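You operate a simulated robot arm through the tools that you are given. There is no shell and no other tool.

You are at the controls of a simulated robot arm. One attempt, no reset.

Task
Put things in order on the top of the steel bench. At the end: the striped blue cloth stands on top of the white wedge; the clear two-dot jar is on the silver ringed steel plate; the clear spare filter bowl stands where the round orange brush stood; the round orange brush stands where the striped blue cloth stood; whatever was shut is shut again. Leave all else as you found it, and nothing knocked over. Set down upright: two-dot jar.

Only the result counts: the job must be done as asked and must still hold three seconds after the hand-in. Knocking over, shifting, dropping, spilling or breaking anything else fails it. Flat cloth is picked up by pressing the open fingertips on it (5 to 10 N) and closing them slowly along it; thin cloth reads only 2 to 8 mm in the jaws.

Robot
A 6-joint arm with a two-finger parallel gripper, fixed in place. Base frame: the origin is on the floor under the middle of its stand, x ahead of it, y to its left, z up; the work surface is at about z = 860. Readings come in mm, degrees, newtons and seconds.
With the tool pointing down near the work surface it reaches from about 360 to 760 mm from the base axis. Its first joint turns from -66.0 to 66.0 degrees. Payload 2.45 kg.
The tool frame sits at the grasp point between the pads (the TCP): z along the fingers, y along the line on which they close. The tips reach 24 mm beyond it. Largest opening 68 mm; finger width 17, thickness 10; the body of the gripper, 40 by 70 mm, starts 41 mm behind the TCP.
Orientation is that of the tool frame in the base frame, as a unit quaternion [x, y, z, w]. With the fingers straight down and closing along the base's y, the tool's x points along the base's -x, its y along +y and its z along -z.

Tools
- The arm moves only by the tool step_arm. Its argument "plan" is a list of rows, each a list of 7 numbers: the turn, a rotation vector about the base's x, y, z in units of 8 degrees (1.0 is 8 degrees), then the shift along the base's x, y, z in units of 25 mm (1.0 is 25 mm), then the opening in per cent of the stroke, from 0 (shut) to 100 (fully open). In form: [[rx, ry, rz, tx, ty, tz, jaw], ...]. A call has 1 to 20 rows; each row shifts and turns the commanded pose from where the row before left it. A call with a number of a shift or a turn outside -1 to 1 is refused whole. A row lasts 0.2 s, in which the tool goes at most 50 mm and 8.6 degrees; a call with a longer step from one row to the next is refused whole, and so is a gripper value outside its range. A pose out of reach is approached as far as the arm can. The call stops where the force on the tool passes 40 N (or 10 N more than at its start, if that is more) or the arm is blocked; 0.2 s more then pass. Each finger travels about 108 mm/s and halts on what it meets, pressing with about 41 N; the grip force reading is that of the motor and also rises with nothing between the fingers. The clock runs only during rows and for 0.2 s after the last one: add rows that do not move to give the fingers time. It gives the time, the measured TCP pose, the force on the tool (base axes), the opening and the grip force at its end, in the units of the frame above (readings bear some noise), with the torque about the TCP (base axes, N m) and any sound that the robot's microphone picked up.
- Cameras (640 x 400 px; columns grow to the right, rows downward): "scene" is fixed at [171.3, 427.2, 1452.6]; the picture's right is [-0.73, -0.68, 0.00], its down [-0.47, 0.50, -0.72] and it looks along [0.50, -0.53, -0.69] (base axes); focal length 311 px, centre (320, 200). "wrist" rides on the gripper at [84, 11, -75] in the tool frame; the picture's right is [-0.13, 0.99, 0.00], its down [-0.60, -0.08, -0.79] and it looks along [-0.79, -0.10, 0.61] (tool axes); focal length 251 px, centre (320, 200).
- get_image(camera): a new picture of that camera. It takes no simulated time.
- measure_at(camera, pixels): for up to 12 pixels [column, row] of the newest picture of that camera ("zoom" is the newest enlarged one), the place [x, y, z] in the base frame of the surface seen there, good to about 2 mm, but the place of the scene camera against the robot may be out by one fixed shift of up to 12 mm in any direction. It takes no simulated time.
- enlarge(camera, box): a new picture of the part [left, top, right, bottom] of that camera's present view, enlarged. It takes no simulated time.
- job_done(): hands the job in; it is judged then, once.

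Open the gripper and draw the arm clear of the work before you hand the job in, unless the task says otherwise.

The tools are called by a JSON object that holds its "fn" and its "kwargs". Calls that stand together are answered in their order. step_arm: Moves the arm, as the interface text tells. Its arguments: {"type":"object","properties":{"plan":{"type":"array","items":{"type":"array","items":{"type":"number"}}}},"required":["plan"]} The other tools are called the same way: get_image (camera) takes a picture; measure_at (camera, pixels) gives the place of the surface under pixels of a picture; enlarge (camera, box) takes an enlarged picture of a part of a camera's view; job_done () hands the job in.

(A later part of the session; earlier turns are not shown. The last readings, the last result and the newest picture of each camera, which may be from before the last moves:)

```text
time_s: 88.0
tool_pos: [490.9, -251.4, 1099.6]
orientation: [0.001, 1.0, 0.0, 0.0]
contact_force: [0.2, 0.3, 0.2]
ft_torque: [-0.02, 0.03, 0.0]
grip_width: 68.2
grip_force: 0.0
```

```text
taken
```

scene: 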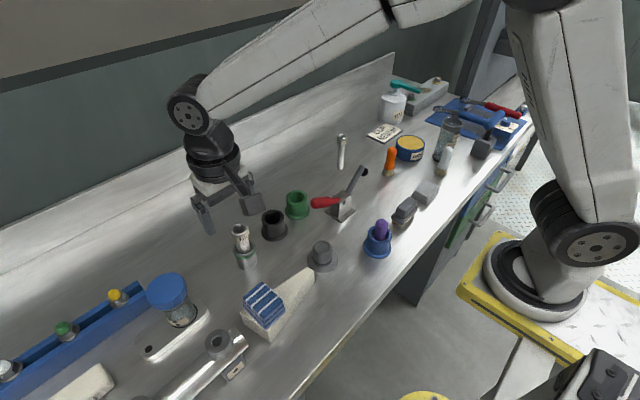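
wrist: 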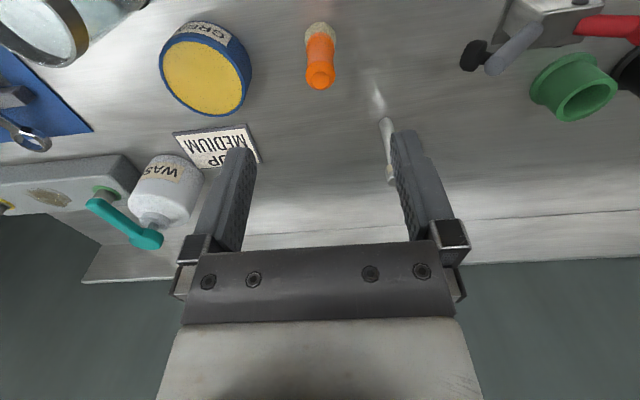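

{"fn": "enlarge", "kwargs": {"camera": "wrist", "box": [270, 0, 370, 100]}}

```text
4.00 times, centred on (320, 50) of wrist
```

zoom: 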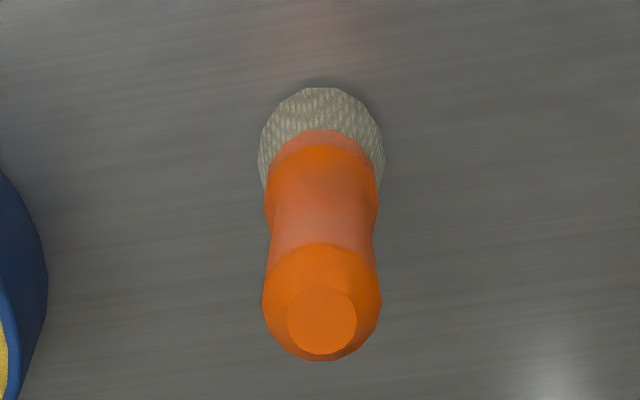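

The brush stands upright, handle top facet at zoom (322,320), bristles around (320,140). I measure its axis, widths and heights.

{"fn": "measure_at", "kwargs": {"camera": "zoom", "pixels": [[322, 320], [322, 298], [322, 348], [268, 300], [377, 300], [275, 240], [370, 240], [268, 190], [375, 190], [263, 155], [382, 155], [320, 92]]}}

{"fn": "measure_at", "kwargs": {"camera": "zoom", "pixels": [[320, 250], [320, 220], [320, 190], [320, 150], [320, 130], [320, 110]]}}

```text
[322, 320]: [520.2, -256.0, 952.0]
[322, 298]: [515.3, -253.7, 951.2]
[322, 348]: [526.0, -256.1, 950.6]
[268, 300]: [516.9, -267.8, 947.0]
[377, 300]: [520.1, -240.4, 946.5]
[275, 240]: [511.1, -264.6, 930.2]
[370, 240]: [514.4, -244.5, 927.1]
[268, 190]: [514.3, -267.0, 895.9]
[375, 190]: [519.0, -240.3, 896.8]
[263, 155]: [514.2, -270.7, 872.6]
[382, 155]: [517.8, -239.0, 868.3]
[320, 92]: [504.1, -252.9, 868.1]
```

```text
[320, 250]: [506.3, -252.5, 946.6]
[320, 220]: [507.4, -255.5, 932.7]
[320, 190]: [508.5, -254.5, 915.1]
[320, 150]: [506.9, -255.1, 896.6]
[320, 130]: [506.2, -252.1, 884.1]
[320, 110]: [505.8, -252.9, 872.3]
```

Brush axis ≈ (519.5,−254.5), top z 952, with a waist near z 925. I move over it and descend to z≈927.

{"fn": "step_arm", "kwargs": {"plan": [[0, 0, 0, 0.5, -0.06, -0.2, 100], [0, 0, 0, 0.5, -0.06, -0.5, 100], [0, 0, 0, 0.15, 0, -0.8, 100], [0, 0, 0, 0, 0, -0.9, 100], [0, 0, 0, 0, 0, -0.9, 100], [0, 0, 0, 0, 0, -0.8, 100], [0, 0, 0, 0, 0, -0.4, 100], [0, 0, 0, 0, 0, 0, 100]]}}

{"fn": "get_image", "kwargs": {"camera": "wrist"}}

{"fn": "measure_at", "kwargs": {"camera": "wrist", "pixels": [[320, 130], [320, 120], [320, 140], [320, 100], [320, 110], [345, 130], [295, 130]]}}

```text
time_s: 89.8
tool_pos: [521.5, -255.5, 985.9]
orientation: [0.0, 1.0, 0.0, 0.0]
contact_force: [0.0, 0.5, 0.4]
ft_torque: [-0.01, 0.05, 0.0]
grip_width: 67.7
grip_force: 0.0
```

```text
taken
```

wrist: 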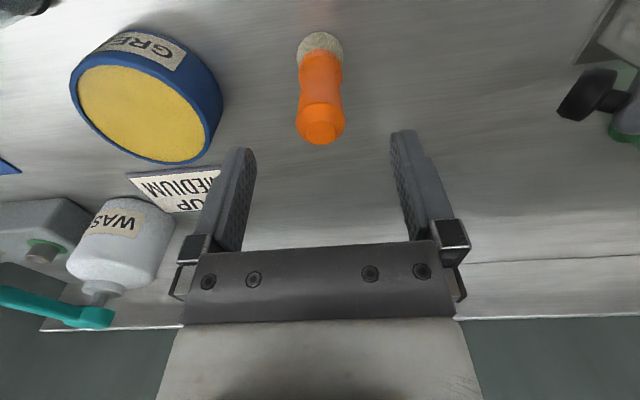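

```text
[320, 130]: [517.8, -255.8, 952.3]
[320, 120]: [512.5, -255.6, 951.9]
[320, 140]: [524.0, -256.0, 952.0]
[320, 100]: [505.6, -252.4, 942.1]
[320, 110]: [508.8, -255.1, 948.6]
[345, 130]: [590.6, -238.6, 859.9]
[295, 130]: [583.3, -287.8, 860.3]
```

Well centred. I descend the last 60 mm and close gently on the waist.

{"fn": "step_arm", "kwargs": {"plan": [[0, 0, 0, -0.06, 0, -0.5, 100], [0, 0, 0, 0, 0, -0.6, 100], [0, 0, 0, 0, 0, -0.6, 100], [0, 0, 0, 0, 0, -0.5, 100], [0, 0, 0, 0, 0, -0.2, 100], [0, 0, 0, 0, 0, 0, 100], [0, 0, 0, 0, 0, 0, 80], [0, 0, 0, 0, 0, 0, 65], [0, 0, 0, 0, 0, 0, 52], [0, 0, 0, 0, 0, 0, 42], [0, 0, 0, 0, 0, 0, 36], [0, 0, 0, 0, 0, 0, 30], [0, 0, 0, 0, 0, 0, 20], [0, 0, 0, 0, 0, 0, 0], [0, 0, 0, 0, 0, 0, 0]]}}

{"fn": "get_image", "kwargs": {"camera": "wrist"}}

```text
time_s: 93.0
tool_pos: [518.6, -255.0, 927.0]
orientation: [0.0, 1.0, 0.0, -0.001]
contact_force: [0.6, -0.5, -0.9]
ft_torque: [0.0, 0.0, -0.01]
grip_width: 27.5
grip_force: 40.6
```

```text
taken
```

wrist: 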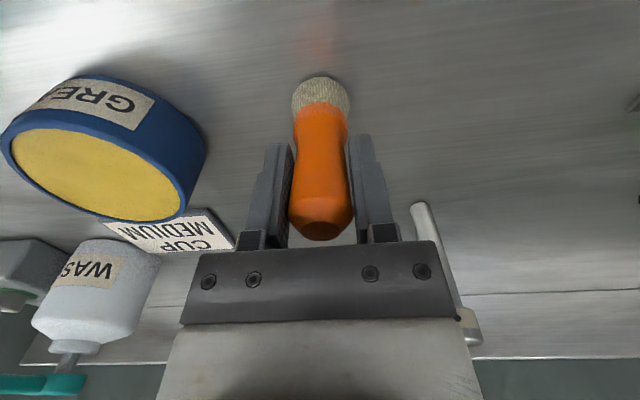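

Gripped at 27.5 mm, upright in the jaws. I lift slowly and check for slip.

{"fn": "step_arm", "kwargs": {"plan": [[0, 0, 0, 0, 0, 0.08, 0], [0, 0, 0, 0, 0, 0.15, 0], [0, 0, 0, 0, 0, 0.25, 0], [0, 0, 0, 0, 0, 0.35, 0], [0, 0, 0, 0, 0, 0.4, 0], [0, 0, 0, 0, 0, 0.4, 0], [0, 0, 0, 0, 0, 0.4, 0], [0, 0, 0, 0, 0, 0.4, 0], [0, 0, 0, 0, 0, 0.4, 0], [0, 0, 0, 0, 0, 0.4, 0], [0, 0, 0, 0, 0, 0.4, 0], [0, 0, 0, 0, 0, 0.4, 0], [0, 0, 0, 0, 0, 0.4, 0], [0, 0, 0, 0, 0, 0.4, 0], [0, 0, 0, 0, 0, 0.4, 0], [0, 0, 0, 0, 0, 0.4, 0], [0, 0, 0, 0, 0, 0.3, 0], [0, 0, 0, 0, 0, 0.2, 0], [0, 0, 0, 0, 0, 0.1, 0]]}}

{"fn": "get_image", "kwargs": {"camera": "wrist"}}

{"fn": "get_image", "kwargs": {"camera": "scene"}}

```text
time_s: 97.0
tool_pos: [518.1, -253.3, 1083.3]
orientation: [0.0, 1.0, 0.001, 0.0]
contact_force: [0.4, 0.7, -0.7]
ft_torque: [0.01, 0.01, 0.02]
grip_width: 27.3
grip_force: 41.3
```

```text
taken
```

wrist: 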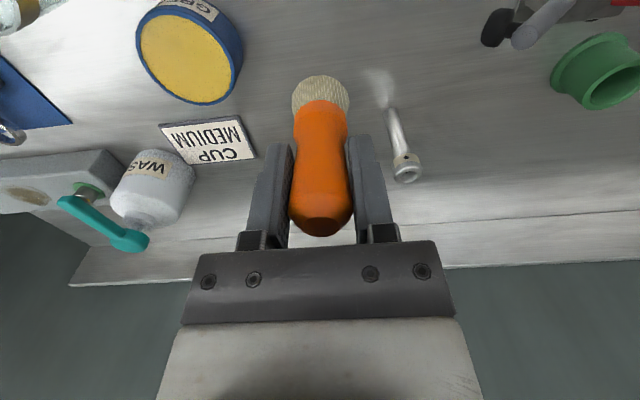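

```text
taken
```

scene: 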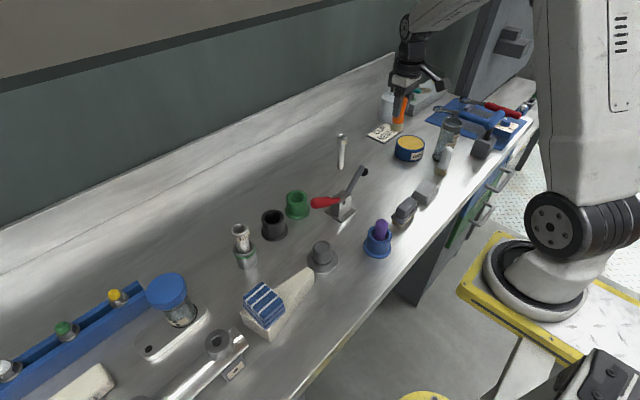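

The brush is held well. I carry it right toward the free cloth spot (481.5,−544.5), staying high at first.

{"fn": "step_arm", "kwargs": {"plan": [[0, 0, 0, 0, -0.2, 0, 0], [0, 0, 0, -0.05, -0.45, 0, 0], [0, 0, 0, -0.1, -0.7, 0, 0], [0, 0, 0, -0.1, -0.8, 0, 0], [0, 0, 0, -0.1, -0.8, 0, 0], [0, 0, 0, -0.1, -0.8, 0, 0], [0, 0, 0, -0.1, -0.8, 0, 0], [0, 0, 0, -0.1, -0.8, 0, 0], [0, 0, 0, -0.1, -0.8, 0, 0], [0, 0, 0, -0.1, -0.8, 0, 0], [0, 0, 0, -0.1, -0.8, 0, 0], [0, 0, 0, -0.1, -0.8, 0, 0], [0, 0, 0, -0.1, -0.6, -0.1, 0], [0, 0, 0, -0.05, -0.4, -0.1, 0], [0, 0, 0, 0, -0.3, -0.2, 0], [0, 0, 0, 0, -0.1, -0.1, 0]]}}

{"fn": "get_image", "kwargs": {"camera": "wrist"}}

{"fn": "get_image", "kwargs": {"camera": "scene"}}

```text
time_s: 100.4
tool_pos: [489.0, -502.8, 1070.8]
orientation: [0.001, 1.0, 0.0, 0.001]
contact_force: [0.3, -0.4, -1.2]
ft_torque: [-0.01, -0.01, -0.04]
grip_width: 27.3
grip_force: 41.4
```

```text
taken
```

wrist: 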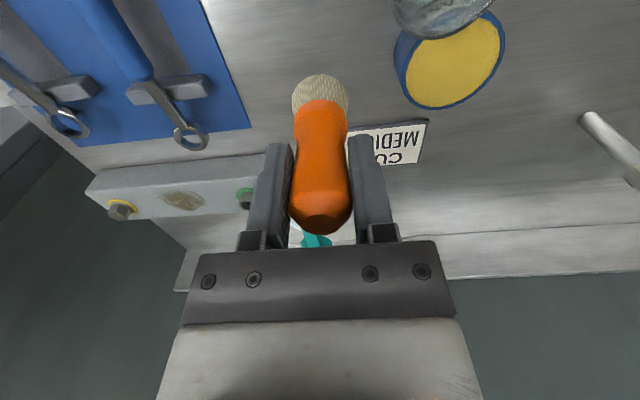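

```text
taken
```

scene: 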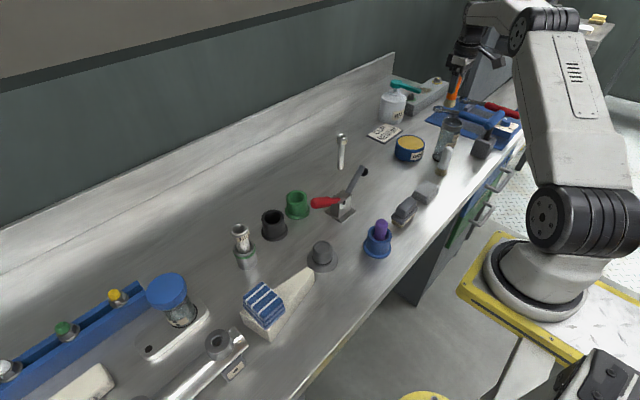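

The brush may be creeping slightly down in the jaws (top edge row 240 → 233). I measure its top now.

{"fn": "measure_at", "kwargs": {"camera": "wrist", "pixels": [[322, 222], [322, 215], [322, 205], [322, 190], [322, 120], [322, 100], [322, 85], [322, 78]]}}

{"fn": "enlarge", "kwargs": {"camera": "wrist", "box": [240, 60, 400, 250]}}

```text
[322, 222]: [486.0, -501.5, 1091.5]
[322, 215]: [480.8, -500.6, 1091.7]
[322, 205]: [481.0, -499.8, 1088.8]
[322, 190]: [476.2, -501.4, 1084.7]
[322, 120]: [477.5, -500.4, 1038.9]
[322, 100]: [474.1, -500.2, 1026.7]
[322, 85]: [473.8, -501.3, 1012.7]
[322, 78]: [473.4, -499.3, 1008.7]
```

```text
2.11 times, centred on (320, 155) of wrist
```

zoom: 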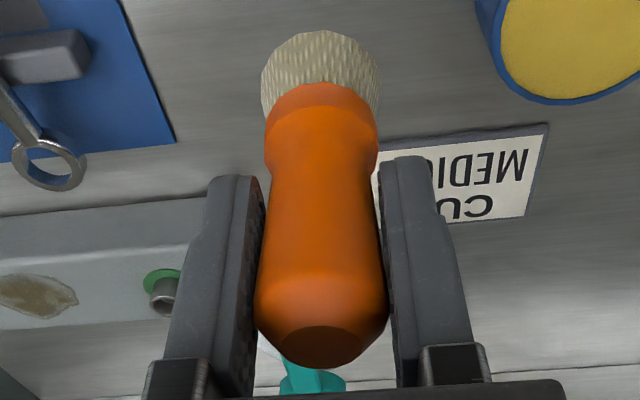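

It has crept about 4 mm and the handle's upper bulge limits further slip. I go on: to (481.5,−544.5) while descending to z≈1000.

{"fn": "step_arm", "kwargs": {"plan": [[0, 0, 0, -0.05, -0.1, -0.3, 0], [0, 0, 0, -0.05, -0.3, -0.5, 0], [0, 0, 0, -0.05, -0.3, -0.5, 0], [0, 0, 0, -0.05, -0.3, -0.5, 0], [0, 0, 0, -0.05, -0.3, -0.5, 0], [0, 0, 0, -0.05, -0.25, -0.3, 0], [0, 0, 0, 0, -0.12, -0.2, 0], [0, 0, 0, 0, 0, 0, 0]]}}

{"fn": "get_image", "kwargs": {"camera": "wrist"}}

{"fn": "enlarge", "kwargs": {"camera": "scene", "box": [400, 40, 580, 180]}}

```text
time_s: 102.2
tool_pos: [480.1, -546.1, 999.2]
orientation: [0.001, 1.0, 0.0, 0.0]
contact_force: [0.6, -0.1, -1.2]
ft_torque: [-0.06, 0.02, -0.01]
grip_width: 27.3
grip_force: 41.0
```

```text
taken
```

wrist: 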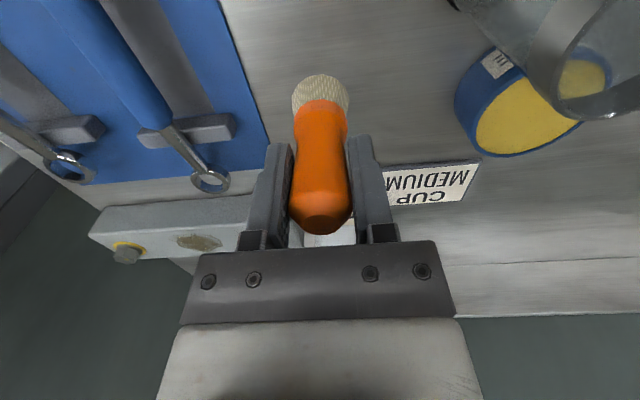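

```text
2.86 times, centred on (490, 110) of scene
```

zoom: 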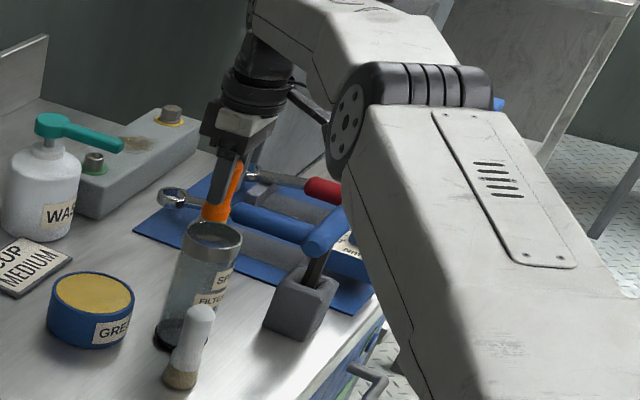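

Now at (480,−546,999). I descend to z≈937 with a small correction of (+1.5,+1.5).

{"fn": "step_arm", "kwargs": {"plan": [[0, 0, 0, 0.03, 0.03, -0.3, 0], [0, 0, 0, 0.03, 0.03, -0.5, 0], [0, 0, 0, 0, 0, -0.5, 0], [0, 0, 0, 0, 0, -0.5, 0], [0, 0, 0, 0, 0, -0.4, 0], [0, 0, 0, 0, 0, -0.2, 0], [0, 0, 0, 0, 0, -0.1, 0], [0, 0, 0, 0, 0, 0, 0]]}}

{"fn": "get_image", "kwargs": {"camera": "wrist"}}

{"fn": "measure_at", "kwargs": {"camera": "wrist", "pixels": [[322, 222], [322, 215], [322, 190], [322, 100], [322, 85], [322, 78], [310, 70]]}}

{"fn": "enlarge", "kwargs": {"camera": "scene", "box": [400, 60, 560, 180]}}

```text
time_s: 104.0
tool_pos: [482.3, -543.3, 938.3]
orientation: [0.0, 1.0, 0.0, 0.0]
contact_force: [0.0, -0.6, -1.2]
ft_torque: [0.01, -0.01, 0.03]
grip_width: 27.1
grip_force: 40.8
```

```text
taken
```

wrist: 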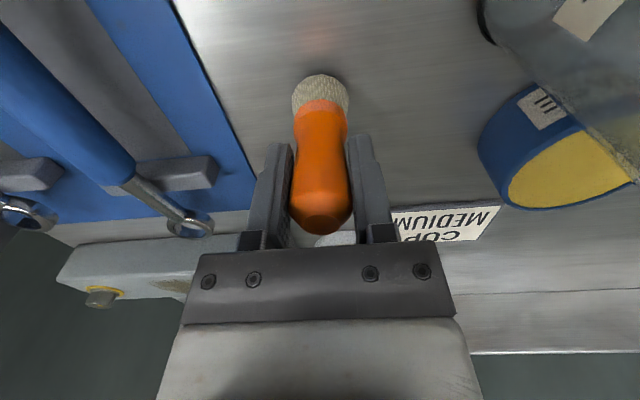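

```text
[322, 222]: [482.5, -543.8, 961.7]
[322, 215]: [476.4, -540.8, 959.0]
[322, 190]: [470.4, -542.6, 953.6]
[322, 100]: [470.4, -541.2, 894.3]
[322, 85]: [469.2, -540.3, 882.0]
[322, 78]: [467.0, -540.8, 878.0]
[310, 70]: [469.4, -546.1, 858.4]
```

```text
3.33 times, centred on (480, 120) of scene
```

zoom: 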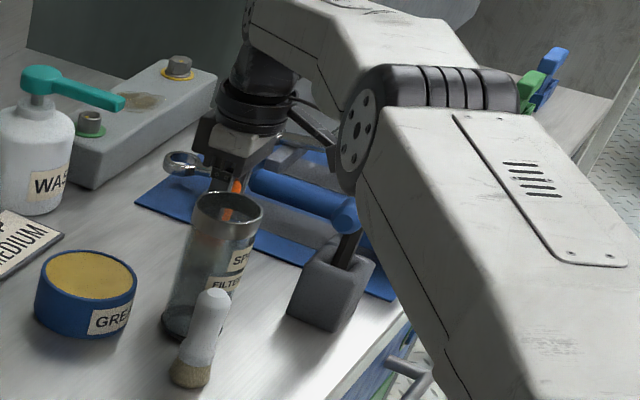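

The brush's bottom is about 8 mm above the bench. I lower in small steps.

{"fn": "step_arm", "kwargs": {"plan": [[0, 0, 0, 0, 0, -0.12, 0], [0, 0, 0, 0, 0, -0.08, 0], [0, 0, 0, 0, 0, -0.05, 0], [0, 0, 0, 0, 0, 0, 0]]}}

```text
time_s: 105.0
tool_pos: [482.1, -542.9, 931.0]
orientation: [0.0, 1.0, 0.001, 0.0]
contact_force: [-1.2, -0.2, -0.2]
ft_torque: [-0.02, -0.01, 0.03]
grip_width: 26.9
grip_force: 41.4
```

{"fn": "step_arm", "kwargs": {"plan": [[0, 0, 0, 0, 0, -0.04, 0], [0, 0, 0, 0, 0, -0.03, 0], [0, 0, 0, 0, 0, 0, 0]]}}

```text
time_s: 105.8
tool_pos: [482.0, -542.8, 929.7]
orientation: [0.0, 1.0, 0.0, 0.0]
contact_force: [-0.4, 0.1, 1.7]
ft_torque: [0.02, 0.02, 0.0]
grip_width: 27.1
grip_force: 41.1
```

Force turned to +1.7 N: first touch. One more millimetre, then I open slowly.

{"fn": "step_arm", "kwargs": {"plan": [[0, 0, 0, 0, 0, -0.03, 0], [0, 0, 0, 0, 0, 0, 0]]}}

{"fn": "step_arm", "kwargs": {"plan": [[0, 0, 0, 0, 0, 0, 42], [0, 0, 0, 0, 0, 0, 48], [0, 0, 0, 0, 0, 0, 58], [0, 0, 0, 0, 0, 0, 70], [0, 0, 0, 0, 0, 0, 85], [0, 0, 0, 0, 0, 0, 100], [0, 0, 0, 0, 0, 0, 100]]}}

{"fn": "get_image", "kwargs": {"camera": "wrist"}}

```text
time_s: 106.4
tool_pos: [482.8, -543.2, 929.8]
orientation: [0.0, 1.0, -0.001, 0.001]
contact_force: [-1.3, 0.9, 4.4]
ft_torque: [0.06, 0.07, -0.01]
grip_width: 27.1
grip_force: 41.3
```

```text
time_s: 108.0
tool_pos: [482.5, -543.0, 929.9]
orientation: [-0.001, 1.0, 0.0, 0.0]
contact_force: [0.8, 0.0, 0.5]
ft_torque: [-0.01, -0.01, 0.02]
grip_width: 68.2
grip_force: 0.1
```

```text
taken
```

wrist: 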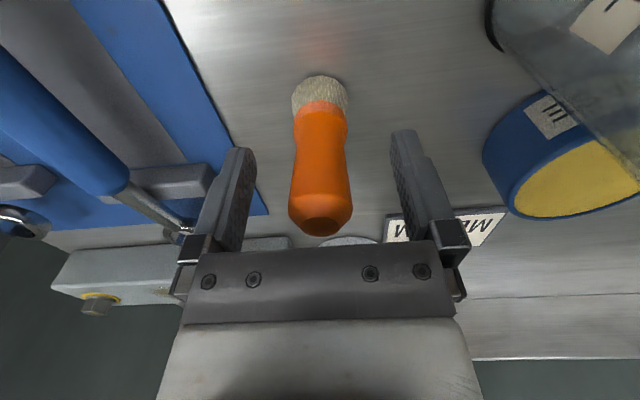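

The brush stands freely upright. I rise straight up to about z 1080 and then check.

{"fn": "step_arm", "kwargs": {"plan": [[0, 0, 0, 0, 0, 0.3, 100], [0, 0, 0, 0, 0, 0.5, 100], [0, 0, 0, 0, 0, 0.8, 100], [0, 0, 0, 0, 0, 1, 100], [0, 0, 0, 0, 0.1, 1, 100], [0, 0, 0, 0, 0.2, 1, 100], [0, 0, 0, 0, 0.3, 1, 100], [0, 0, 0, 0, 0.4, 0.8, 100], [0, 0, 0, -0.2, 0.6, 0, 100], [0, 0, 0, -0.5, 0.8, 0, 100], [0, 0, 0, -0.5, 0.8, 0, 100], [0, 0, 0, -0.5, 0.5, 0, 100]]}}

{"fn": "get_image", "kwargs": {"camera": "wrist"}}

{"fn": "get_image", "kwargs": {"camera": "scene"}}

{"fn": "enlarge", "kwargs": {"camera": "scene", "box": [380, 70, 560, 190]}}

```text
time_s: 110.6
tool_pos: [439.4, -449.4, 1087.0]
orientation: [0.001, 1.0, -0.001, -0.001]
contact_force: [0.3, -0.5, 0.5]
ft_torque: [-0.01, 0.05, -0.02]
grip_width: 68.0
grip_force: 0.1
```

```text
taken
```

wrist: 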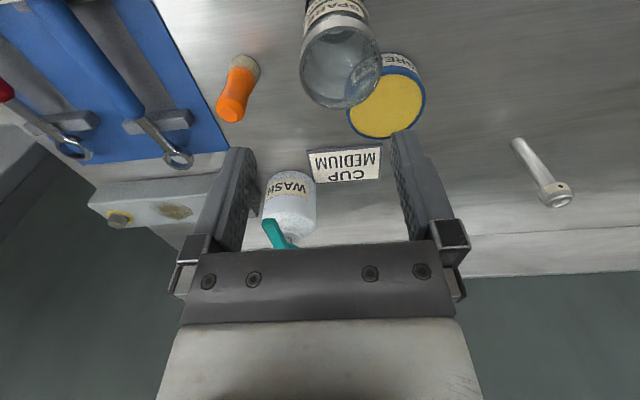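

```text
taken
```

scene: 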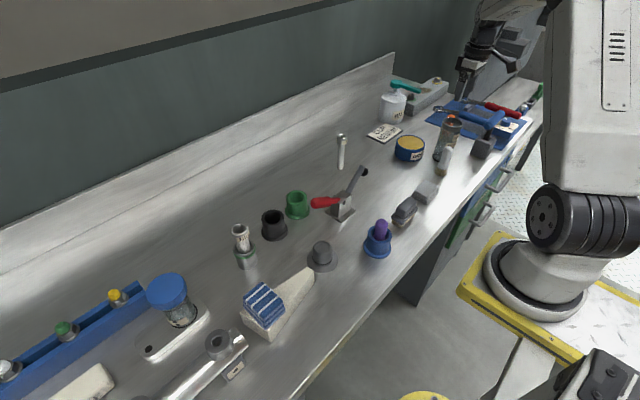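

```text
3.33 times, centred on (470, 130) of scene
```

zoom: 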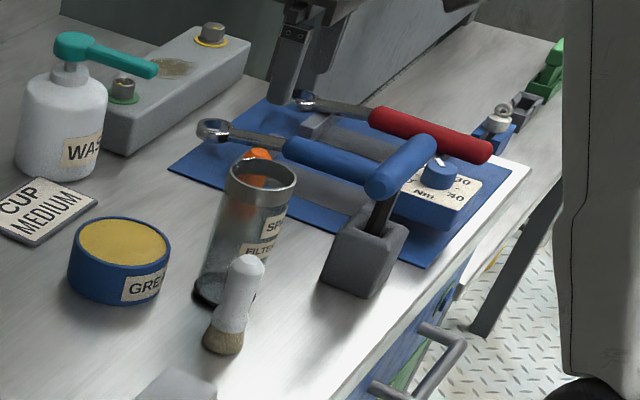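

The brush stands in the cloth's spot. Now the filter bowl at wrist (340,55): I enlarge and measure its rim.

{"fn": "enlarge", "kwargs": {"camera": "wrist", "box": [270, 0, 430, 130]}}

{"fn": "measure_at", "kwargs": {"camera": "wrist", "pixels": [[302, 70], [379, 60], [340, 28], [342, 106], [305, 55], [376, 45], [320, 35], [360, 33], [303, 80], [378, 75], [340, 22], [340, 10]]}}

```text
3.08 times, centred on (350, 65) of wrist
```

zoom: 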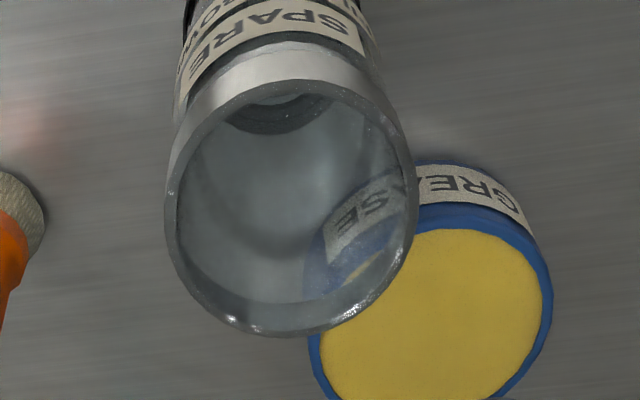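

```text
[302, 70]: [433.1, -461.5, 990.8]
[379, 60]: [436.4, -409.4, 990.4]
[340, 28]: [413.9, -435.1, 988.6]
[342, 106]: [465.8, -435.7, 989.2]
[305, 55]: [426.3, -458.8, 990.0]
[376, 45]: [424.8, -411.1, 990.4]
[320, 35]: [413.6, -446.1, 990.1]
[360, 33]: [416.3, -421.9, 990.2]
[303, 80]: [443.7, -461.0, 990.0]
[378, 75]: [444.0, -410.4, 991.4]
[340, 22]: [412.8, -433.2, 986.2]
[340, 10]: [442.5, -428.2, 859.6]
```

Rim centre ≈ (439.5,−435.4), diameter ≈ 54, top z 990. I move over it and descend to about z 1022, then check alignment.

{"fn": "step_arm", "kwargs": {"plan": [[0, 0, 0, 0, 0.3, 0, 100], [0, 0, 0, 0, 0.26, -0.3, 100], [0, 0, 0, 0, 0, -0.7, 100], [0, 0, 0, 0, 0, -0.8, 100], [0, 0, 0, 0, 0, -0.6, 100], [0, 0, 0, 0, 0, -0.2, 100], [0, 0, 0, 0, 0, 0, 100]]}}

{"fn": "get_image", "kwargs": {"camera": "wrist"}}

{"fn": "measure_at", "kwargs": {"camera": "wrist", "pixels": [[270, 100], [370, 100], [320, 60], [320, 150], [320, 155], [270, 110], [371, 110], [275, 80], [366, 80]]}}

```text
time_s: 112.2
tool_pos: [438.5, -436.8, 1024.8]
orientation: [0.0, 1.0, 0.0, 0.0]
contact_force: [1.2, 0.4, -0.7]
ft_torque: [0.01, -0.03, 0.01]
grip_width: 67.9
grip_force: 0.1
```

```text
taken
```

wrist: 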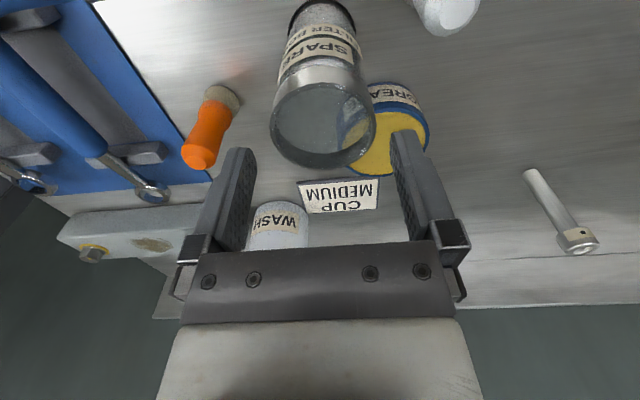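

```text
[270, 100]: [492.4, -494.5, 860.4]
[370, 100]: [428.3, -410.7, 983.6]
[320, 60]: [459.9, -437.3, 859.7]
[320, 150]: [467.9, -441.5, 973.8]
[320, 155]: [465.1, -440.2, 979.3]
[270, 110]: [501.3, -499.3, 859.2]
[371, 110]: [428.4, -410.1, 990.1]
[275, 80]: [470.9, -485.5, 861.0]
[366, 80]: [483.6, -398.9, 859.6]
```

The rim (270–376 px) is well between the fingers. I shift +1 mm and descend to z≈977.

{"fn": "step_arm", "kwargs": {"plan": [[0, 0, 0, 0.03, 0.04, -0.3, 100], [0, 0, 0, 0, 0, -0.5, 100], [0, 0, 0, 0, 0, -0.5, 100], [0, 0, 0, 0, 0, -0.4, 100], [0, 0, 0, 0, 0, -0.2, 100], [0, 0, 0, 0, 0, 0, 100]]}}

{"fn": "get_image", "kwargs": {"camera": "wrist"}}

{"fn": "enlarge", "kwargs": {"camera": "scene", "box": [380, 70, 560, 190]}}

```text
time_s: 113.6
tool_pos: [441.6, -435.8, 976.8]
orientation: [0.001, 1.0, 0.001, 0.0]
contact_force: [-0.4, 0.0, -0.3]
ft_torque: [-0.01, 0.03, -0.01]
grip_width: 67.8
grip_force: 0.0
```

```text
taken
```

wrist: 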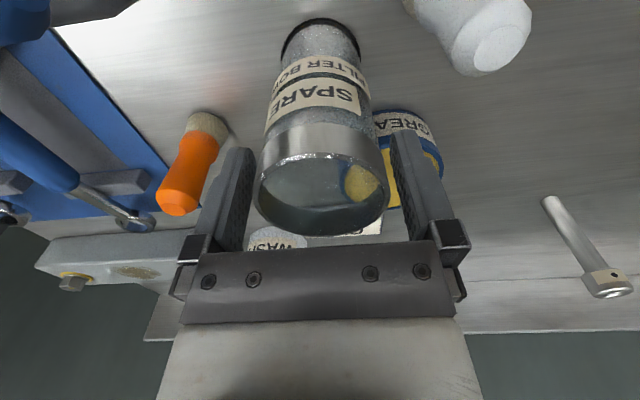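

```text
3.33 times, centred on (470, 130) of scene
```

zoom: 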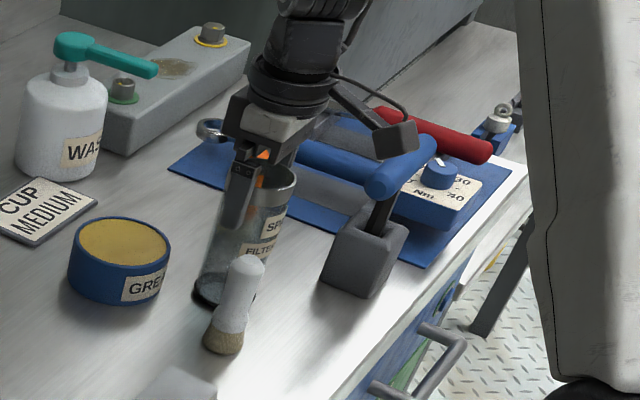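

The jaws straddle the rim. I close slowly.

{"fn": "step_arm", "kwargs": {"plan": [[0, 0, 0, 0, 0, 0, 95], [0, 0, 0, 0, 0, 0, 90], [0, 0, 0, 0, 0, 0, 86], [0, 0, 0, 0, 0, 0, 82], [0, 0, 0, 0, 0, 0, 79], [0, 0, 0, 0, 0, 0, 75], [0, 0, 0, 0, 0, 0, 60], [0, 0, 0, 0, 0, 0, 0], [0, 0, 0, 0, 0, 0, 0]]}}

{"fn": "get_image", "kwargs": {"camera": "wrist"}}

```text
time_s: 115.6
tool_pos: [440.5, -434.9, 976.8]
orientation: [0.001, 1.0, 0.0, 0.0]
contact_force: [0.3, 0.2, 0.5]
ft_torque: [-0.01, 0.0, 0.0]
grip_width: 49.2
grip_force: 40.7
```

```text
taken
```

wrist: 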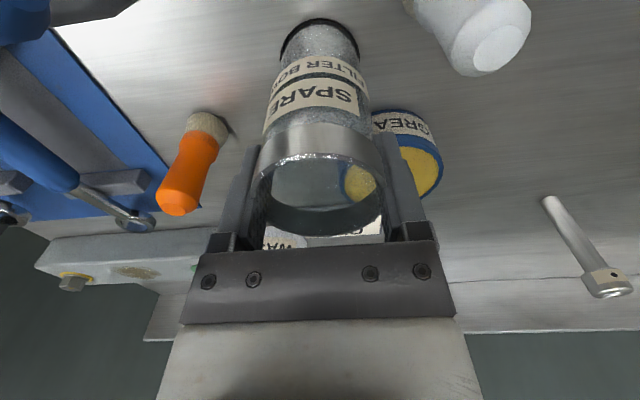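

Gripped at 49.2 mm with 41 N. I lift slowly by ~12 mm and check.

{"fn": "step_arm", "kwargs": {"plan": [[0, 0, 0, 0, 0, 0.05, 0], [0, 0, 0, 0, 0, 0.1, 0], [0, 0, 0, 0, 0, 0.1, 0], [0, 0, 0, 0, 0, 0.1, 0], [0, 0, 0, 0, 0, 0.1, 0], [0, 0, 0, 0, 0, 0.05, 0], [0, 0, 0, 0, 0, 0, 0]]}}

{"fn": "get_image", "kwargs": {"camera": "wrist"}}

{"fn": "get_image", "kwargs": {"camera": "scene"}}

{"fn": "enlarge", "kwargs": {"camera": "scene", "box": [400, 90, 500, 170]}}

```text
time_s: 117.2
tool_pos: [440.1, -436.0, 989.5]
orientation: [0.0, 1.0, -0.001, 0.0]
contact_force: [0.3, -0.1, -1.2]
ft_torque: [0.05, -0.01, -0.01]
grip_width: 49.3
grip_force: 40.5
```

```text
taken
```

wrist: 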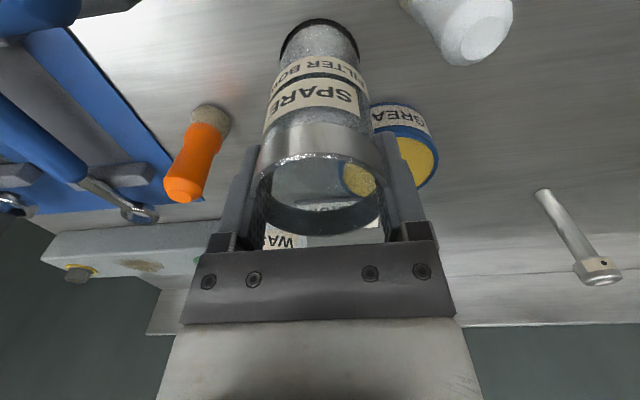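

```text
taken
```

scene: 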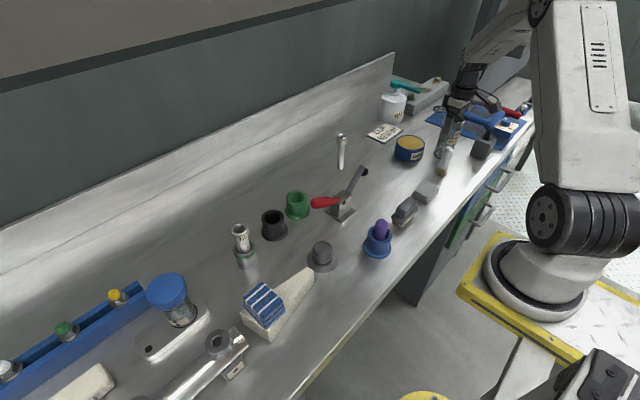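

```text
5.00 times, centred on (450, 130) of scene
```

zoom: 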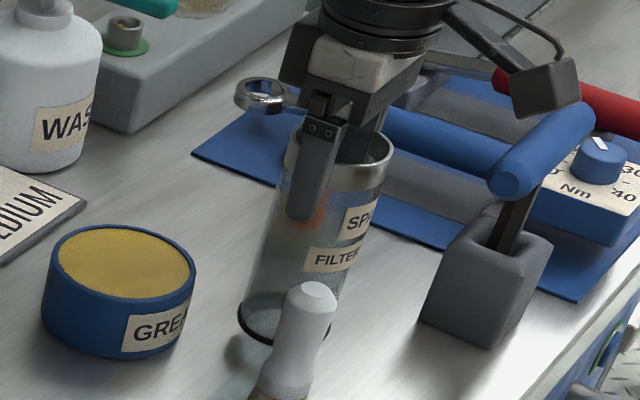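

The bowl rises with the hand without slip. I lift it gently to about z 1090.

{"fn": "step_arm", "kwargs": {"plan": [[0, 0, 0, 0, 0, 0.1, 0], [0, 0, 0, 0, 0, 0.2, 0], [0, 0, 0, 0, 0, 0.3, 0], [0, 0, 0, 0, 0, 0.4, 0], [0, 0, 0, 0, 0, 0.4, 0], [0, 0, 0, 0, 0, 0.4, 0], [0, 0, 0, 0, 0, 0.4, 0], [0, 0, 0, 0, 0, 0.4, 0], [0, 0, 0, 0, 0, 0.4, 0], [0, 0, 0, 0, 0, 0.4, 0], [0, 0, 0, 0, 0, 0.3, 0], [0, 0, 0, 0, 0, 0.2, 0], [0, 0, 0, 0, 0, 0.1, 0]]}}

{"fn": "get_image", "kwargs": {"camera": "wrist"}}

{"fn": "measure_at", "kwargs": {"camera": "wrist", "pixels": [[318, 160], [318, 150], [318, 130], [318, 110], [318, 60], [318, 40], [318, 25], [318, 20]]}}

```text
time_s: 120.0
tool_pos: [441.1, -434.9, 1088.8]
orientation: [0.0, 1.0, 0.0, 0.0]
contact_force: [0.3, 0.5, -1.3]
ft_torque: [0.04, -0.02, -0.02]
grip_width: 49.1
grip_force: 40.7
```

```text
taken
```

wrist: 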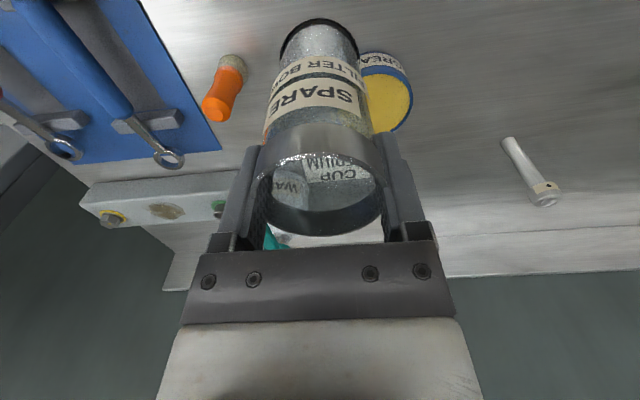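

```text
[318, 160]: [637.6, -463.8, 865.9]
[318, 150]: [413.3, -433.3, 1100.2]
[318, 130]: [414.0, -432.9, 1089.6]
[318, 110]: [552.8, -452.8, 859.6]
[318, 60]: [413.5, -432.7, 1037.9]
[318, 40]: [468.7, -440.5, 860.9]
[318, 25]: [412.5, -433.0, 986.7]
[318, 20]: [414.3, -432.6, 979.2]
```

No slip (rim 13 mm above TCP as at the grip). I carry the bowl to the brush's old spot (519.5,−254.5).

{"fn": "step_arm", "kwargs": {"plan": [[0, 0, 0, 0.06, 0.15, 0, 0], [0, 0, 0, 0.15, 0.35, 0, 0], [0, 0, 0, 0.26, 0.6, 0, 0], [0, 0, 0, 0.35, 0.8, 0, 0], [0, 0, 0, 0.35, 0.8, 0, 0], [0, 0, 0, 0.35, 0.8, 0, 0], [0, 0, 0, 0.35, 0.8, 0, 0], [0, 0, 0, 0.35, 0.8, 0, 0], [0, 0, 0, 0.35, 0.8, 0, 0], [0, 0, 0, 0.26, 0.6, 0, 0], [0, 0, 0, 0.18, 0.4, 0, 0], [0, 0, 0, 0.1, 0.2, 0, 0], [0, 0, 0, 0.03, 0.1, 0, 0], [0, 0, 0, 0, 0, 0, 0]]}}

{"fn": "get_image", "kwargs": {"camera": "wrist"}}

{"fn": "get_image", "kwargs": {"camera": "scene"}}

```text
time_s: 123.0
tool_pos: [520.4, -255.8, 1088.7]
orientation: [-0.001, 1.0, 0.0, 0.0]
contact_force: [0.0, 0.0, -1.7]
ft_torque: [-0.02, 0.0, 0.02]
grip_width: 48.4
grip_force: 41.0
```

```text
taken
```

wrist: 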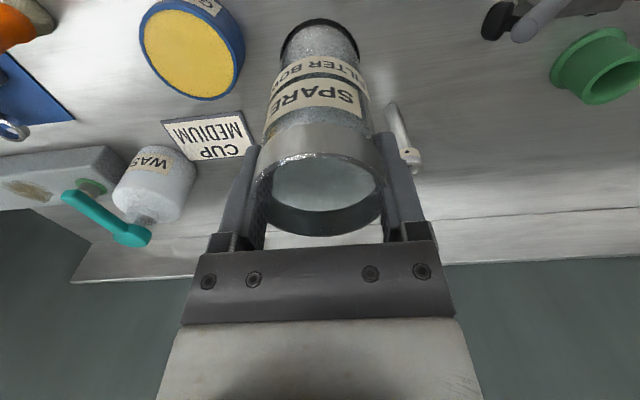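

```text
taken
```

scene: 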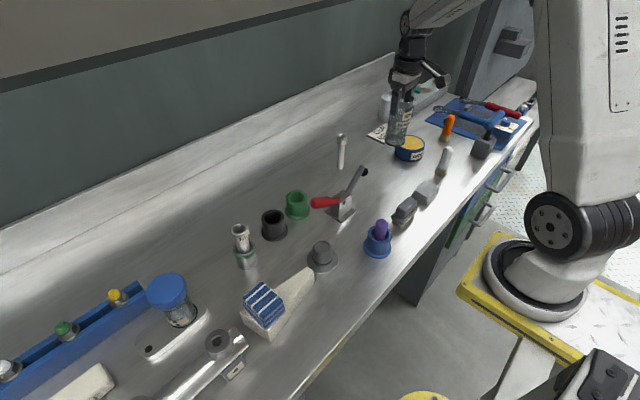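

At (520,−256). I descend gently to z≈983.

{"fn": "step_arm", "kwargs": {"plan": [[0, 0, 0, -0.02, 0.03, -0.1, 0], [0, 0, 0, 0, 0, -0.25, 0], [0, 0, 0, 0, 0, -0.4, 0], [0, 0, 0, 0, 0, -0.45, 0], [0, 0, 0, 0, 0, -0.45, 0], [0, 0, 0, 0, 0, -0.45, 0], [0, 0, 0, 0, 0, -0.45, 0], [0, 0, 0, 0, 0, -0.45, 0], [0, 0, 0, 0, 0, -0.45, 0], [0, 0, 0, 0, 0, -0.35, 0], [0, 0, 0, 0, 0, -0.2, 0], [0, 0, 0, 0, 0, -0.15, 0], [0, 0, 0, 0, 0, -0.05, 0], [0, 0, 0, 0, 0, 0, 0]]}}

{"fn": "get_image", "kwargs": {"camera": "wrist"}}

```text
time_s: 126.0
tool_pos: [519.3, -254.3, 984.5]
orientation: [-0.001, 1.0, 0.0, 0.0]
contact_force: [-0.3, 0.8, 0.4]
ft_torque: [0.0, 0.02, 0.0]
grip_width: 48.2
grip_force: 40.9
```

```text
taken
```

wrist: 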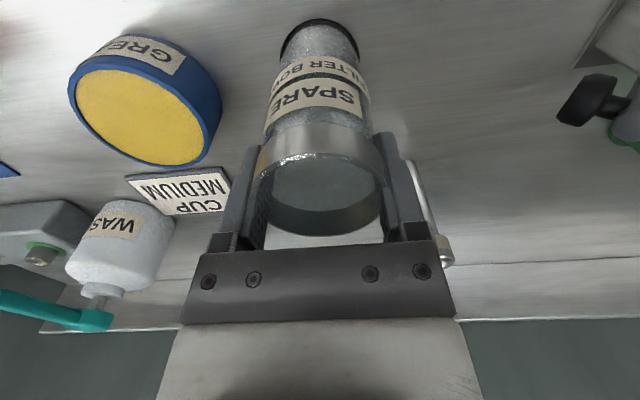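

I check the base height in the picture and lower further in small steps.

{"fn": "measure_at", "kwargs": {"camera": "wrist", "pixels": [[318, 25], [318, 21], [318, 18], [318, 150], [318, 135], [290, 40], [350, 40]]}}

{"fn": "step_arm", "kwargs": {"plan": [[0, 0, 0, 0, 0, -0.08, 0], [0, 0, 0, 0, 0, -0.06, 0], [0, 0, 0, 0, 0, -0.05, 0], [0, 0, 0, 0, 0, 0, 0]]}}

```text
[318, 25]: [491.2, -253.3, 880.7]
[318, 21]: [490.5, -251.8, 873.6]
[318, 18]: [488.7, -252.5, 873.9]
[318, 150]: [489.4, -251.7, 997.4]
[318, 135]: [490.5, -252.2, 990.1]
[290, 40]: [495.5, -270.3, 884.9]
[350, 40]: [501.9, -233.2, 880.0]
```

```text
time_s: 127.0
tool_pos: [518.0, -254.1, 980.2]
orientation: [0.0, 1.0, 0.0, 0.0]
contact_force: [0.2, 0.2, -1.4]
ft_torque: [0.01, 0.0, 0.02]
grip_width: 48.0
grip_force: 41.6
```

{"fn": "step_arm", "kwargs": {"plan": [[0, 0, 0, 0.03, 0, -0.05, 0], [0, 0, 0, 0.02, 0, -0.04, 0], [0, 0, 0, 0, 0, 0, 0]]}}

```text
time_s: 127.8
tool_pos: [518.9, -254.4, 976.8]
orientation: [-0.001, 1.0, 0.0, -0.001]
contact_force: [1.1, 0.5, -1.5]
ft_torque: [0.02, -0.03, -0.05]
grip_width: 47.7
grip_force: 40.9
```

Still hanging (−1.5 N). I lower by another millimetre or two in tiny steps.

{"fn": "step_arm", "kwargs": {"plan": [[0, 0, 0, 0, 0, -0.03, 0], [0, 0, 0, 0, 0, -0.02, 0], [0, 0, 0, 0, 0, 0, 0]]}}

```text
time_s: 128.6
tool_pos: [520.3, -254.4, 977.6]
orientation: [0.0, 1.0, -0.001, 0.001]
contact_force: [-5.5, 0.4, 17.7]
ft_torque: [0.13, 0.64, 0.07]
grip_width: 48.0
grip_force: 41.4
```

Contact at 18 N (near edge first). I relieve by half a millimetre and open slowly.

{"fn": "step_arm", "kwargs": {"plan": [[0, 0, 0, 0, 0, 0.02, 0], [0, 0, 0, 0, 0, 0, 0]]}}

{"fn": "get_image", "kwargs": {"camera": "wrist"}}

{"fn": "get_image", "kwargs": {"camera": "scene"}}

{"fn": "enlarge", "kwargs": {"camera": "scene", "box": [340, 100, 460, 200]}}

```text
time_s: 129.2
tool_pos: [520.1, -255.8, 977.7]
orientation: [-0.001, 1.0, -0.001, 0.001]
contact_force: [-6.1, -2.1, 17.6]
ft_torque: [-0.19, 0.65, 0.02]
grip_width: 48.1
grip_force: 41.1
```

```text
taken
```

wrist: 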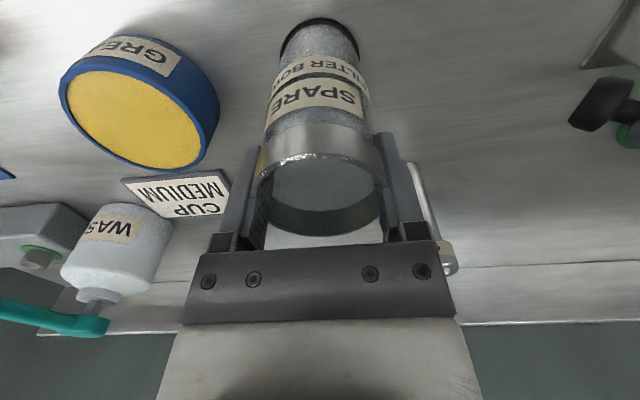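

```text
taken
```

scene: 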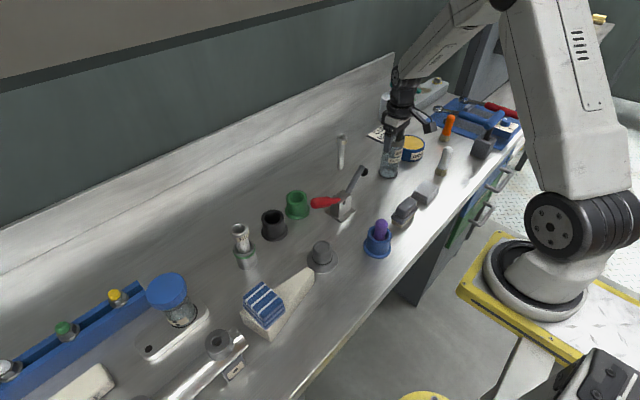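

```text
4.00 times, centred on (400, 150) of scene
```

zoom: 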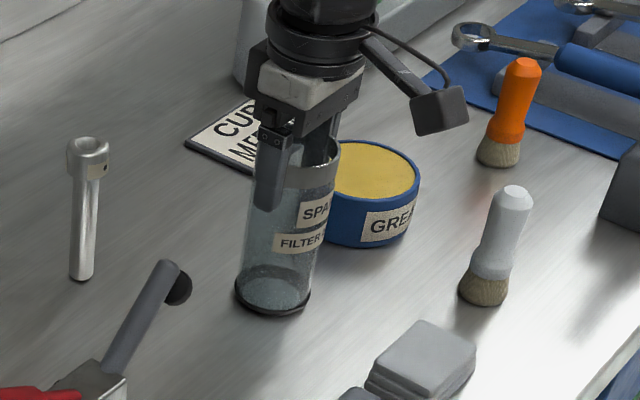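

The bowl looks upright on its spot. I open slowly so it settles without a jerk.

{"fn": "step_arm", "kwargs": {"plan": [[0, 0, 0, 0, 0, 0.02, 69], [0, 0, 0, 0, 0, 0, 71], [0, 0, 0, 0, 0, 0, 73], [0, 0, 0, 0, 0, 0, 76], [0, 0, 0, 0, 0, 0, 80], [0, 0, 0, 0, 0, 0, 86], [0, 0, 0, 0, 0, 0, 93], [0, 0, 0, 0, 0, 0, 100], [0, 0, 0, 0, 0, 0, 100]]}}

{"fn": "get_image", "kwargs": {"camera": "wrist"}}

{"fn": "enlarge", "kwargs": {"camera": "scene", "box": [340, 100, 460, 200]}}

```text
time_s: 131.2
tool_pos: [520.7, -253.9, 976.6]
orientation: [0.0, 1.0, 0.0, -0.001]
contact_force: [-0.3, -0.4, 2.6]
ft_torque: [-0.12, 0.0, -0.02]
grip_width: 68.1
grip_force: 0.1
```

```text
taken
```

wrist: 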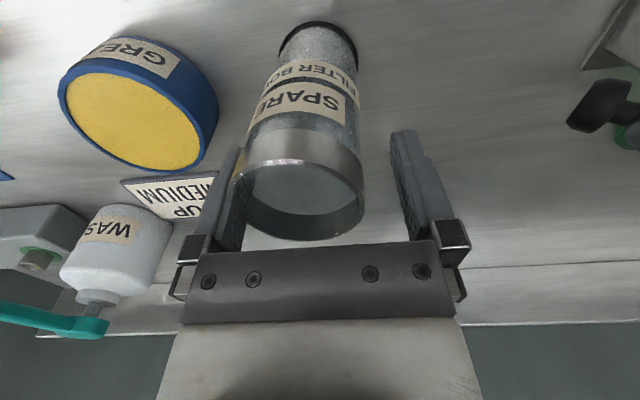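

```text
4.00 times, centred on (400, 150) of scene
```

zoom: 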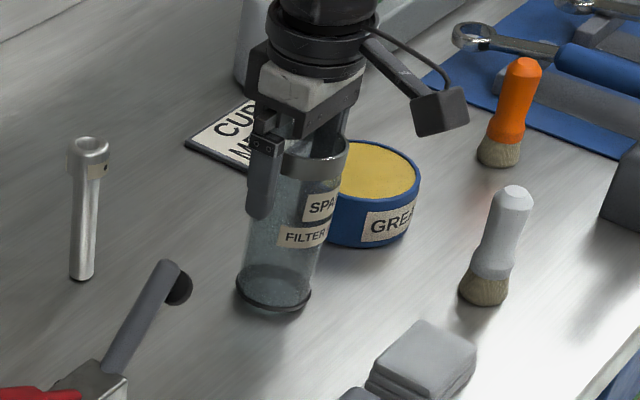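

The bowl's rim has moved toward the left finger and it leans slightly; the residual force is 2.6 N. Before moving I measure rim and base.

{"fn": "enlarge", "kwargs": {"camera": "wrist", "box": [200, 0, 440, 260]}}

{"fn": "measure_at", "kwargs": {"camera": "wrist", "pixels": [[250, 180], [303, 160], [355, 165], [362, 200], [303, 235], [280, 45], [355, 45], [318, 24], [270, 130], [355, 130], [310, 140], [330, 230]]}}

```text
1.54 times, centred on (320, 130) of wrist
```

zoom: 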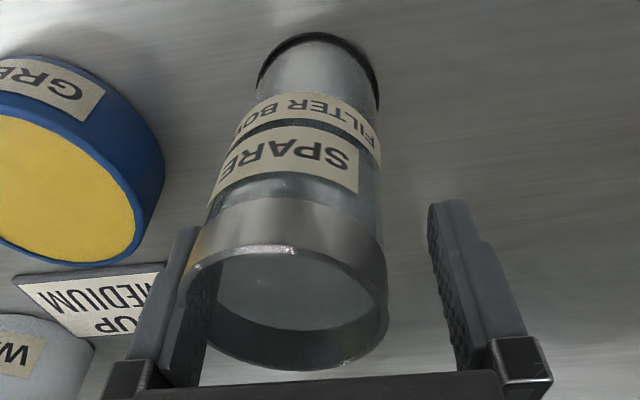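

```text
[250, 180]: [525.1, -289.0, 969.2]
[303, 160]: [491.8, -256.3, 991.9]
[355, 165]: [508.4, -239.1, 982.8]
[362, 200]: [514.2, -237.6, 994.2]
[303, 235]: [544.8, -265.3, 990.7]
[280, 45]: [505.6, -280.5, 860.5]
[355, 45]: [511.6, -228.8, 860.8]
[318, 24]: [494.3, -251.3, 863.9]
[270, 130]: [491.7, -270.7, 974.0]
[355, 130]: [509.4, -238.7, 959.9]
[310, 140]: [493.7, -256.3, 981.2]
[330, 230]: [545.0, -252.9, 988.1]
```

I look closer at where the left finger and the rim meet.

{"fn": "enlarge", "kwargs": {"camera": "wrist", "box": [200, 130, 280, 250]}}

{"fn": "enlarge", "kwargs": {"camera": "scene", "box": [380, 115, 440, 185]}}

```text
3.33 times, centred on (240, 190) of wrist
```

zoom: 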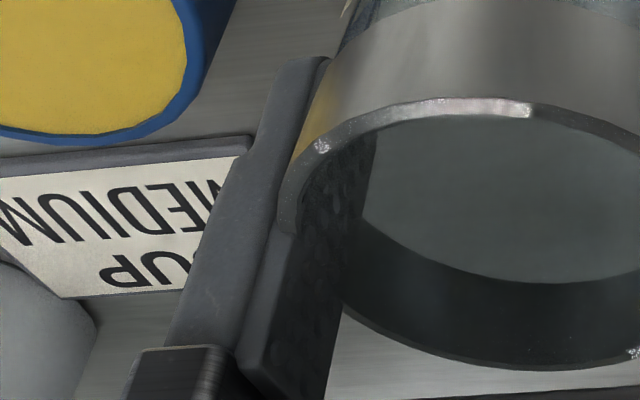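

```text
5.71 times, centred on (410, 150) of scene
```

zoom: 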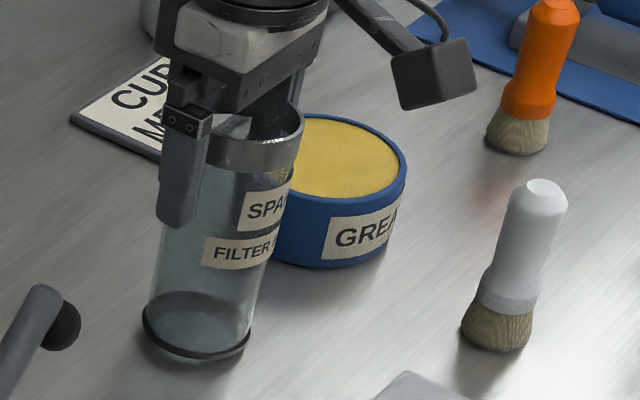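

The rim ring is probably only decorative around a ~49 mm glass body, and the bowl may just be rocking. I wait a moment without moving and look again.

{"fn": "step_arm", "kwargs": {"plan": [[0, 0, 0, 0, 0, 0, 100], [0, 0, 0, 0, 0, 0, 100]]}}

{"fn": "get_image", "kwargs": {"camera": "wrist"}}

{"fn": "measure_at", "kwargs": {"camera": "wrist", "pixels": [[303, 160], [355, 165], [362, 200], [303, 235], [318, 24], [290, 35], [350, 35], [310, 140]]}}

```text
time_s: 131.8
tool_pos: [520.9, -254.5, 976.5]
orientation: [0.001, 1.0, -0.001, 0.0]
contact_force: [-0.5, 0.3, 1.5]
ft_torque: [-0.04, 0.01, 0.03]
grip_width: 67.7
grip_force: 0.0
```

```text
taken
```

wrist: 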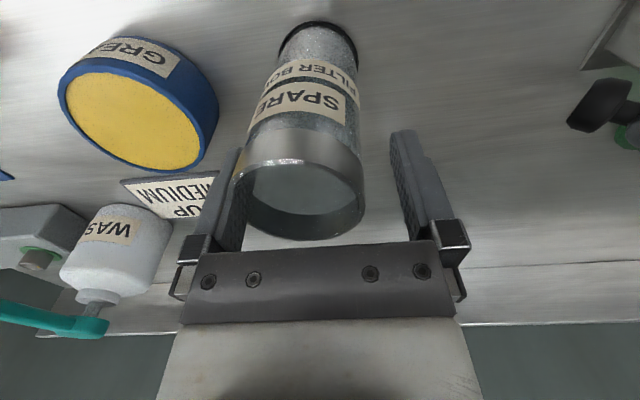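

```text
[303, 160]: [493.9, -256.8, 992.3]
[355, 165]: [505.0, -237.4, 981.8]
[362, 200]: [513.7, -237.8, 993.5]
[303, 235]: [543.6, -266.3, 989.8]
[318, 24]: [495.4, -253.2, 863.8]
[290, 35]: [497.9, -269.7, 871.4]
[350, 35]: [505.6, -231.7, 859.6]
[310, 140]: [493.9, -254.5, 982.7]
```

It stays leaning on the left finger, which seems to press its edge down slightly. I raise the hand by just 2 mm to relieve that and look.

{"fn": "step_arm", "kwargs": {"plan": [[0, 0, 0, 0, 0, 0.04, 100], [0, 0, 0, 0, 0, 0.04, 100], [0, 0, 0, 0, 0, 0, 100]]}}

{"fn": "get_image", "kwargs": {"camera": "wrist"}}

{"fn": "enlarge", "kwargs": {"camera": "wrist", "box": [200, 0, 440, 260]}}

```text
time_s: 132.6
tool_pos: [520.9, -254.5, 979.0]
orientation: [0.0, 1.0, 0.001, 0.001]
contact_force: [0.3, 0.5, -0.1]
ft_torque: [0.03, -0.01, -0.03]
grip_width: 68.0
grip_force: 0.1
```

```text
taken
```

wrist: 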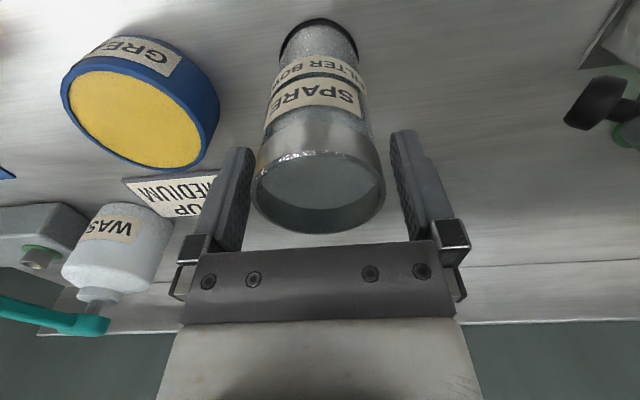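

```text
1.54 times, centred on (320, 130) of wrist
```

zoom: 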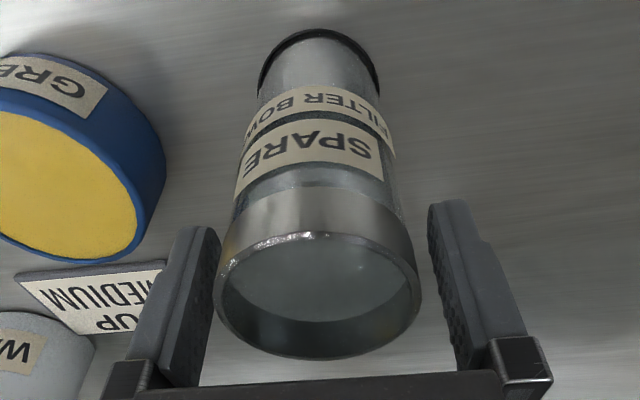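

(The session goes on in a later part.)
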